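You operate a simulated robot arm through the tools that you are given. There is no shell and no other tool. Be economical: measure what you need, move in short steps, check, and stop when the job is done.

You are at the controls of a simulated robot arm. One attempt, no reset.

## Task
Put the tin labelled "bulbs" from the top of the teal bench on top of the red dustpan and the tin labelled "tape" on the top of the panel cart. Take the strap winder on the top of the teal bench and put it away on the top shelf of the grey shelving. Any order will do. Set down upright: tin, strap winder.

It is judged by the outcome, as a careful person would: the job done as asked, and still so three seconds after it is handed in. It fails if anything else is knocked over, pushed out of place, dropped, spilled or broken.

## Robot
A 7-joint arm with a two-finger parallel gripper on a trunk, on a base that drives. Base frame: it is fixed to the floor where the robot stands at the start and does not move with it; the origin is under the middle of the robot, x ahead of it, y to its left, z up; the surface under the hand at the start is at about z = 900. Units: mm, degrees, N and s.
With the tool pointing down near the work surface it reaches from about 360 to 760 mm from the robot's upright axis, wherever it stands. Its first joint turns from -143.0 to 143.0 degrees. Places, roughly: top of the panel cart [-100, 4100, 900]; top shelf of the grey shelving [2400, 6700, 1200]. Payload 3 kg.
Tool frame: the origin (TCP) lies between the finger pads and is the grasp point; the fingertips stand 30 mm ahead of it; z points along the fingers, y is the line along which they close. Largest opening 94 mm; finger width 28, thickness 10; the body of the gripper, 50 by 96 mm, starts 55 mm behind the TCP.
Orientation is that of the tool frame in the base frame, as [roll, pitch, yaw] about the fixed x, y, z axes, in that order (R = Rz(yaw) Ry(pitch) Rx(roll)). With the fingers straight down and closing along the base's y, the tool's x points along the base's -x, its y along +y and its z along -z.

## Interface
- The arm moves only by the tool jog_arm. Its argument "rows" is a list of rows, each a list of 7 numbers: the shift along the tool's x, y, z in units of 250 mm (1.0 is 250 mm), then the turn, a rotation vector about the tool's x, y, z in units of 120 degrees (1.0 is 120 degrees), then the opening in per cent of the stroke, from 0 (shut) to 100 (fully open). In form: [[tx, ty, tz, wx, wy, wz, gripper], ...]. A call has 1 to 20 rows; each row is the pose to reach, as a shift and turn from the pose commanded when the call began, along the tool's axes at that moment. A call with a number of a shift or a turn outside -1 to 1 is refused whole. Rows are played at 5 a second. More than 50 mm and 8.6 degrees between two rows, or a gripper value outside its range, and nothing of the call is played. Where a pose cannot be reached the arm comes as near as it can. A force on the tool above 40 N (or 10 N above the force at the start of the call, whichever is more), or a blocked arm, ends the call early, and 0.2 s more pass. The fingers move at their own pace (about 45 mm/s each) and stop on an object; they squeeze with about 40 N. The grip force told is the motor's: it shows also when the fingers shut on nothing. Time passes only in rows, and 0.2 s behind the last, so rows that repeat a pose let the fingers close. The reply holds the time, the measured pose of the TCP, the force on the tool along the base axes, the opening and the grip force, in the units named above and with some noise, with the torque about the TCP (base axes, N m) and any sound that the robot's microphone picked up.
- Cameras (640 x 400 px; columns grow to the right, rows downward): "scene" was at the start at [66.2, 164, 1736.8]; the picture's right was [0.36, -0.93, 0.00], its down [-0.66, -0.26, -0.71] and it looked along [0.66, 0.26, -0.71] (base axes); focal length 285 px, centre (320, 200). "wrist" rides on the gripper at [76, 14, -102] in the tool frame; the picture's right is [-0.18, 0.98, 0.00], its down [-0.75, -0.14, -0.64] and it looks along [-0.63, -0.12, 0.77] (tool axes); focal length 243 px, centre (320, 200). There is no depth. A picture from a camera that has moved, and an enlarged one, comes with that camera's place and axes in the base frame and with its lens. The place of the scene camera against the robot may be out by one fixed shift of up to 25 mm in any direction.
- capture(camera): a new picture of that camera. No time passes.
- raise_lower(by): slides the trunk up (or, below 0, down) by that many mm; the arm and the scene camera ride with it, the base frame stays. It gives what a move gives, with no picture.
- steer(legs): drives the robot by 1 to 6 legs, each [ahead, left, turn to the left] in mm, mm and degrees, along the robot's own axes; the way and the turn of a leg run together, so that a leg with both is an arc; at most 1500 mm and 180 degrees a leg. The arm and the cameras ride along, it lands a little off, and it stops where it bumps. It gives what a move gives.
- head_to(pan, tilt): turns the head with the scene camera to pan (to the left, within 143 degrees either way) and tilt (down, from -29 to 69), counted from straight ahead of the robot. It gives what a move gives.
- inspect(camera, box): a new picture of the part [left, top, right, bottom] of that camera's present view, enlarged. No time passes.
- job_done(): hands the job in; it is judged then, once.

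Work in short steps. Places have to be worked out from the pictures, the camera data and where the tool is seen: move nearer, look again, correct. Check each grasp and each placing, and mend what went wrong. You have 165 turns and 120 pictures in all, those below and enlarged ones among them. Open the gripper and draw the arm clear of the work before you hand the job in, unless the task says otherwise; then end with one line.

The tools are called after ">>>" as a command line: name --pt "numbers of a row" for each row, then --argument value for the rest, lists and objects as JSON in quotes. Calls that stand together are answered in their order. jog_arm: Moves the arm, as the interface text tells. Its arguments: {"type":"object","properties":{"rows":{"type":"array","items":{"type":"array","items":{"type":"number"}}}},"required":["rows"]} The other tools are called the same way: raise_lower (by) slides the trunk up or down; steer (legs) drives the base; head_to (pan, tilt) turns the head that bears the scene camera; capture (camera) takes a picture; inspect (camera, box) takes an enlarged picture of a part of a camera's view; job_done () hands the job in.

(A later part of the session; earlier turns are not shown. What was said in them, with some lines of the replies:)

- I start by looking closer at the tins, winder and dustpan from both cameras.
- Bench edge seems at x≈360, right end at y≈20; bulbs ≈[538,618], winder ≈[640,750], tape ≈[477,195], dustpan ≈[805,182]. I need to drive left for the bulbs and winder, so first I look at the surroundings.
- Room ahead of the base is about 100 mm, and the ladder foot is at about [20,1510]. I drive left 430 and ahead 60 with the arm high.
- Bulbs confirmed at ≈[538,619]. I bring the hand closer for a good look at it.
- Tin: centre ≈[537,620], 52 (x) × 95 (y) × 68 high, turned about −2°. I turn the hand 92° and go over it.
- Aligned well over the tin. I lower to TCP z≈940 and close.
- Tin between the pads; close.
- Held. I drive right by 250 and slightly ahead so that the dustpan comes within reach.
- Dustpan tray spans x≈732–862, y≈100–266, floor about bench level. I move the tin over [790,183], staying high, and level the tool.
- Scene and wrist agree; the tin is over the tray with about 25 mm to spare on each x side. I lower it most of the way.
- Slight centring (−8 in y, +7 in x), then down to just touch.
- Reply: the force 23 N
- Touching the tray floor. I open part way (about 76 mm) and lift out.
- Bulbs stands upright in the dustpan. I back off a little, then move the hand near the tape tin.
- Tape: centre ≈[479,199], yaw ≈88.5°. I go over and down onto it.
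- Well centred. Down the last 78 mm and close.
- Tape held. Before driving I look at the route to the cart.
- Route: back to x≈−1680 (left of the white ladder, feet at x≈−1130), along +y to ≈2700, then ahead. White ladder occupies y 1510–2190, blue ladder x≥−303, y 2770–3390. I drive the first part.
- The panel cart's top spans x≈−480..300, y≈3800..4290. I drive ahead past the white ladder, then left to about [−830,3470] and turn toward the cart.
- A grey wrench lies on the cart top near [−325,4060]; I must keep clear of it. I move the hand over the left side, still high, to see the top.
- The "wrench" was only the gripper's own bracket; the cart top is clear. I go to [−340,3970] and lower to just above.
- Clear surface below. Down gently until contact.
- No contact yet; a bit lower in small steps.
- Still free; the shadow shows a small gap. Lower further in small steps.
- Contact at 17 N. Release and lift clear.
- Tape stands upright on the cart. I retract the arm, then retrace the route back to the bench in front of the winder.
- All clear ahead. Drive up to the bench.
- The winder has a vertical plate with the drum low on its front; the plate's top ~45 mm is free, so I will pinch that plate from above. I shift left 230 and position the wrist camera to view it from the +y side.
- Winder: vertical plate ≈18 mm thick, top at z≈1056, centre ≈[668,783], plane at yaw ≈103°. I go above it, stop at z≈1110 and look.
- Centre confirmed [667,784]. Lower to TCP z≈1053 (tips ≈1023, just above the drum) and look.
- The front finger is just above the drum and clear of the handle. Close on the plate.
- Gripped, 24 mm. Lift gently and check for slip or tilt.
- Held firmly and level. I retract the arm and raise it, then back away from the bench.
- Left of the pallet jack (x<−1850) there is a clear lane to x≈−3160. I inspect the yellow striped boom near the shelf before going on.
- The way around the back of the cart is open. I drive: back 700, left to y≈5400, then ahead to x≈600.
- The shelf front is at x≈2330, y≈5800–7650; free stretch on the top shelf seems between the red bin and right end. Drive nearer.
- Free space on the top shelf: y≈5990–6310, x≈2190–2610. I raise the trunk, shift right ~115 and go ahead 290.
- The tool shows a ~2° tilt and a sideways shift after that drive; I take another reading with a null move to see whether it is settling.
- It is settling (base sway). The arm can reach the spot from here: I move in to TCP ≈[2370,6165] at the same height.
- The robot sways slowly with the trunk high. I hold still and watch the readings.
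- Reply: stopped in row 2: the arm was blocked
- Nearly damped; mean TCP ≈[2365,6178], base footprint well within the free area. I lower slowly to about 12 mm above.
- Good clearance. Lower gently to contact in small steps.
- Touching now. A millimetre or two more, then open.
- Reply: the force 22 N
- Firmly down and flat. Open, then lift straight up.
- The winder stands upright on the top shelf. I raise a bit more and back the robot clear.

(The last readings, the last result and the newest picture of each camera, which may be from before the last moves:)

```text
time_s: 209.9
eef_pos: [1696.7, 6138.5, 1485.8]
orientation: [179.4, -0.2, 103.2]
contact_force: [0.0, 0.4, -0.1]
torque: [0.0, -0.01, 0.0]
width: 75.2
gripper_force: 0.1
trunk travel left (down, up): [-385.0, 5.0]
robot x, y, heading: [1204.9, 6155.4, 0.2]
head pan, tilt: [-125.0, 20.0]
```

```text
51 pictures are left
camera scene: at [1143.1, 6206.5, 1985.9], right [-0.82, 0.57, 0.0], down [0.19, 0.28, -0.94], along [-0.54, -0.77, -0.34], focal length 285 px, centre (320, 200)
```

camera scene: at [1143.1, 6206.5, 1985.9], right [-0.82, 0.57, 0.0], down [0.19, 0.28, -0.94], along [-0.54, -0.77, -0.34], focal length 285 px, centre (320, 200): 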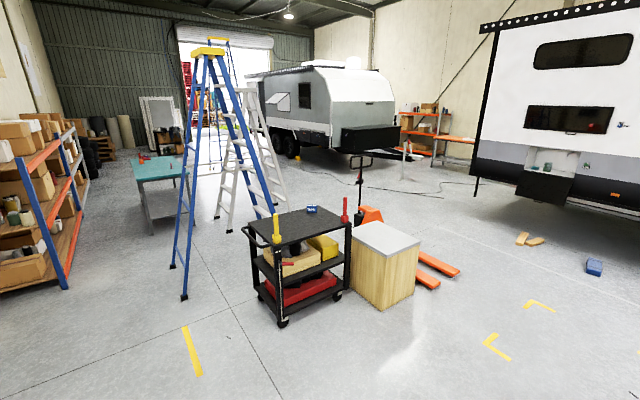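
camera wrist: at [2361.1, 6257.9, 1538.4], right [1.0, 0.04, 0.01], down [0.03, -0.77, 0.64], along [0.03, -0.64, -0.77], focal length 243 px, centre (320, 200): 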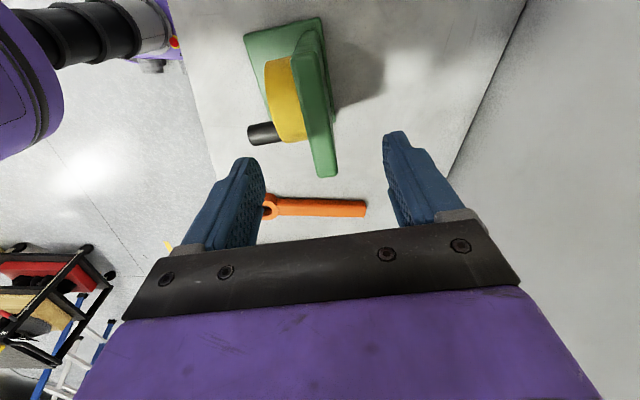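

The winder is on the top shelf and tape is still on the panel cart. Bulbs stood upright in the dustpan when I left it. The gripper is empty and clear of the work, so I hand the job in.

>>> job_done

```text
The job is handed in.
```

The bulbs tin is upright in the red dustpan, the tape tin is upright on top of the panel cart, and the strap winder is standing on the top shelf of the grey shelving. I saw nothing knocked over or pushed out of place, and the job has been handed in.
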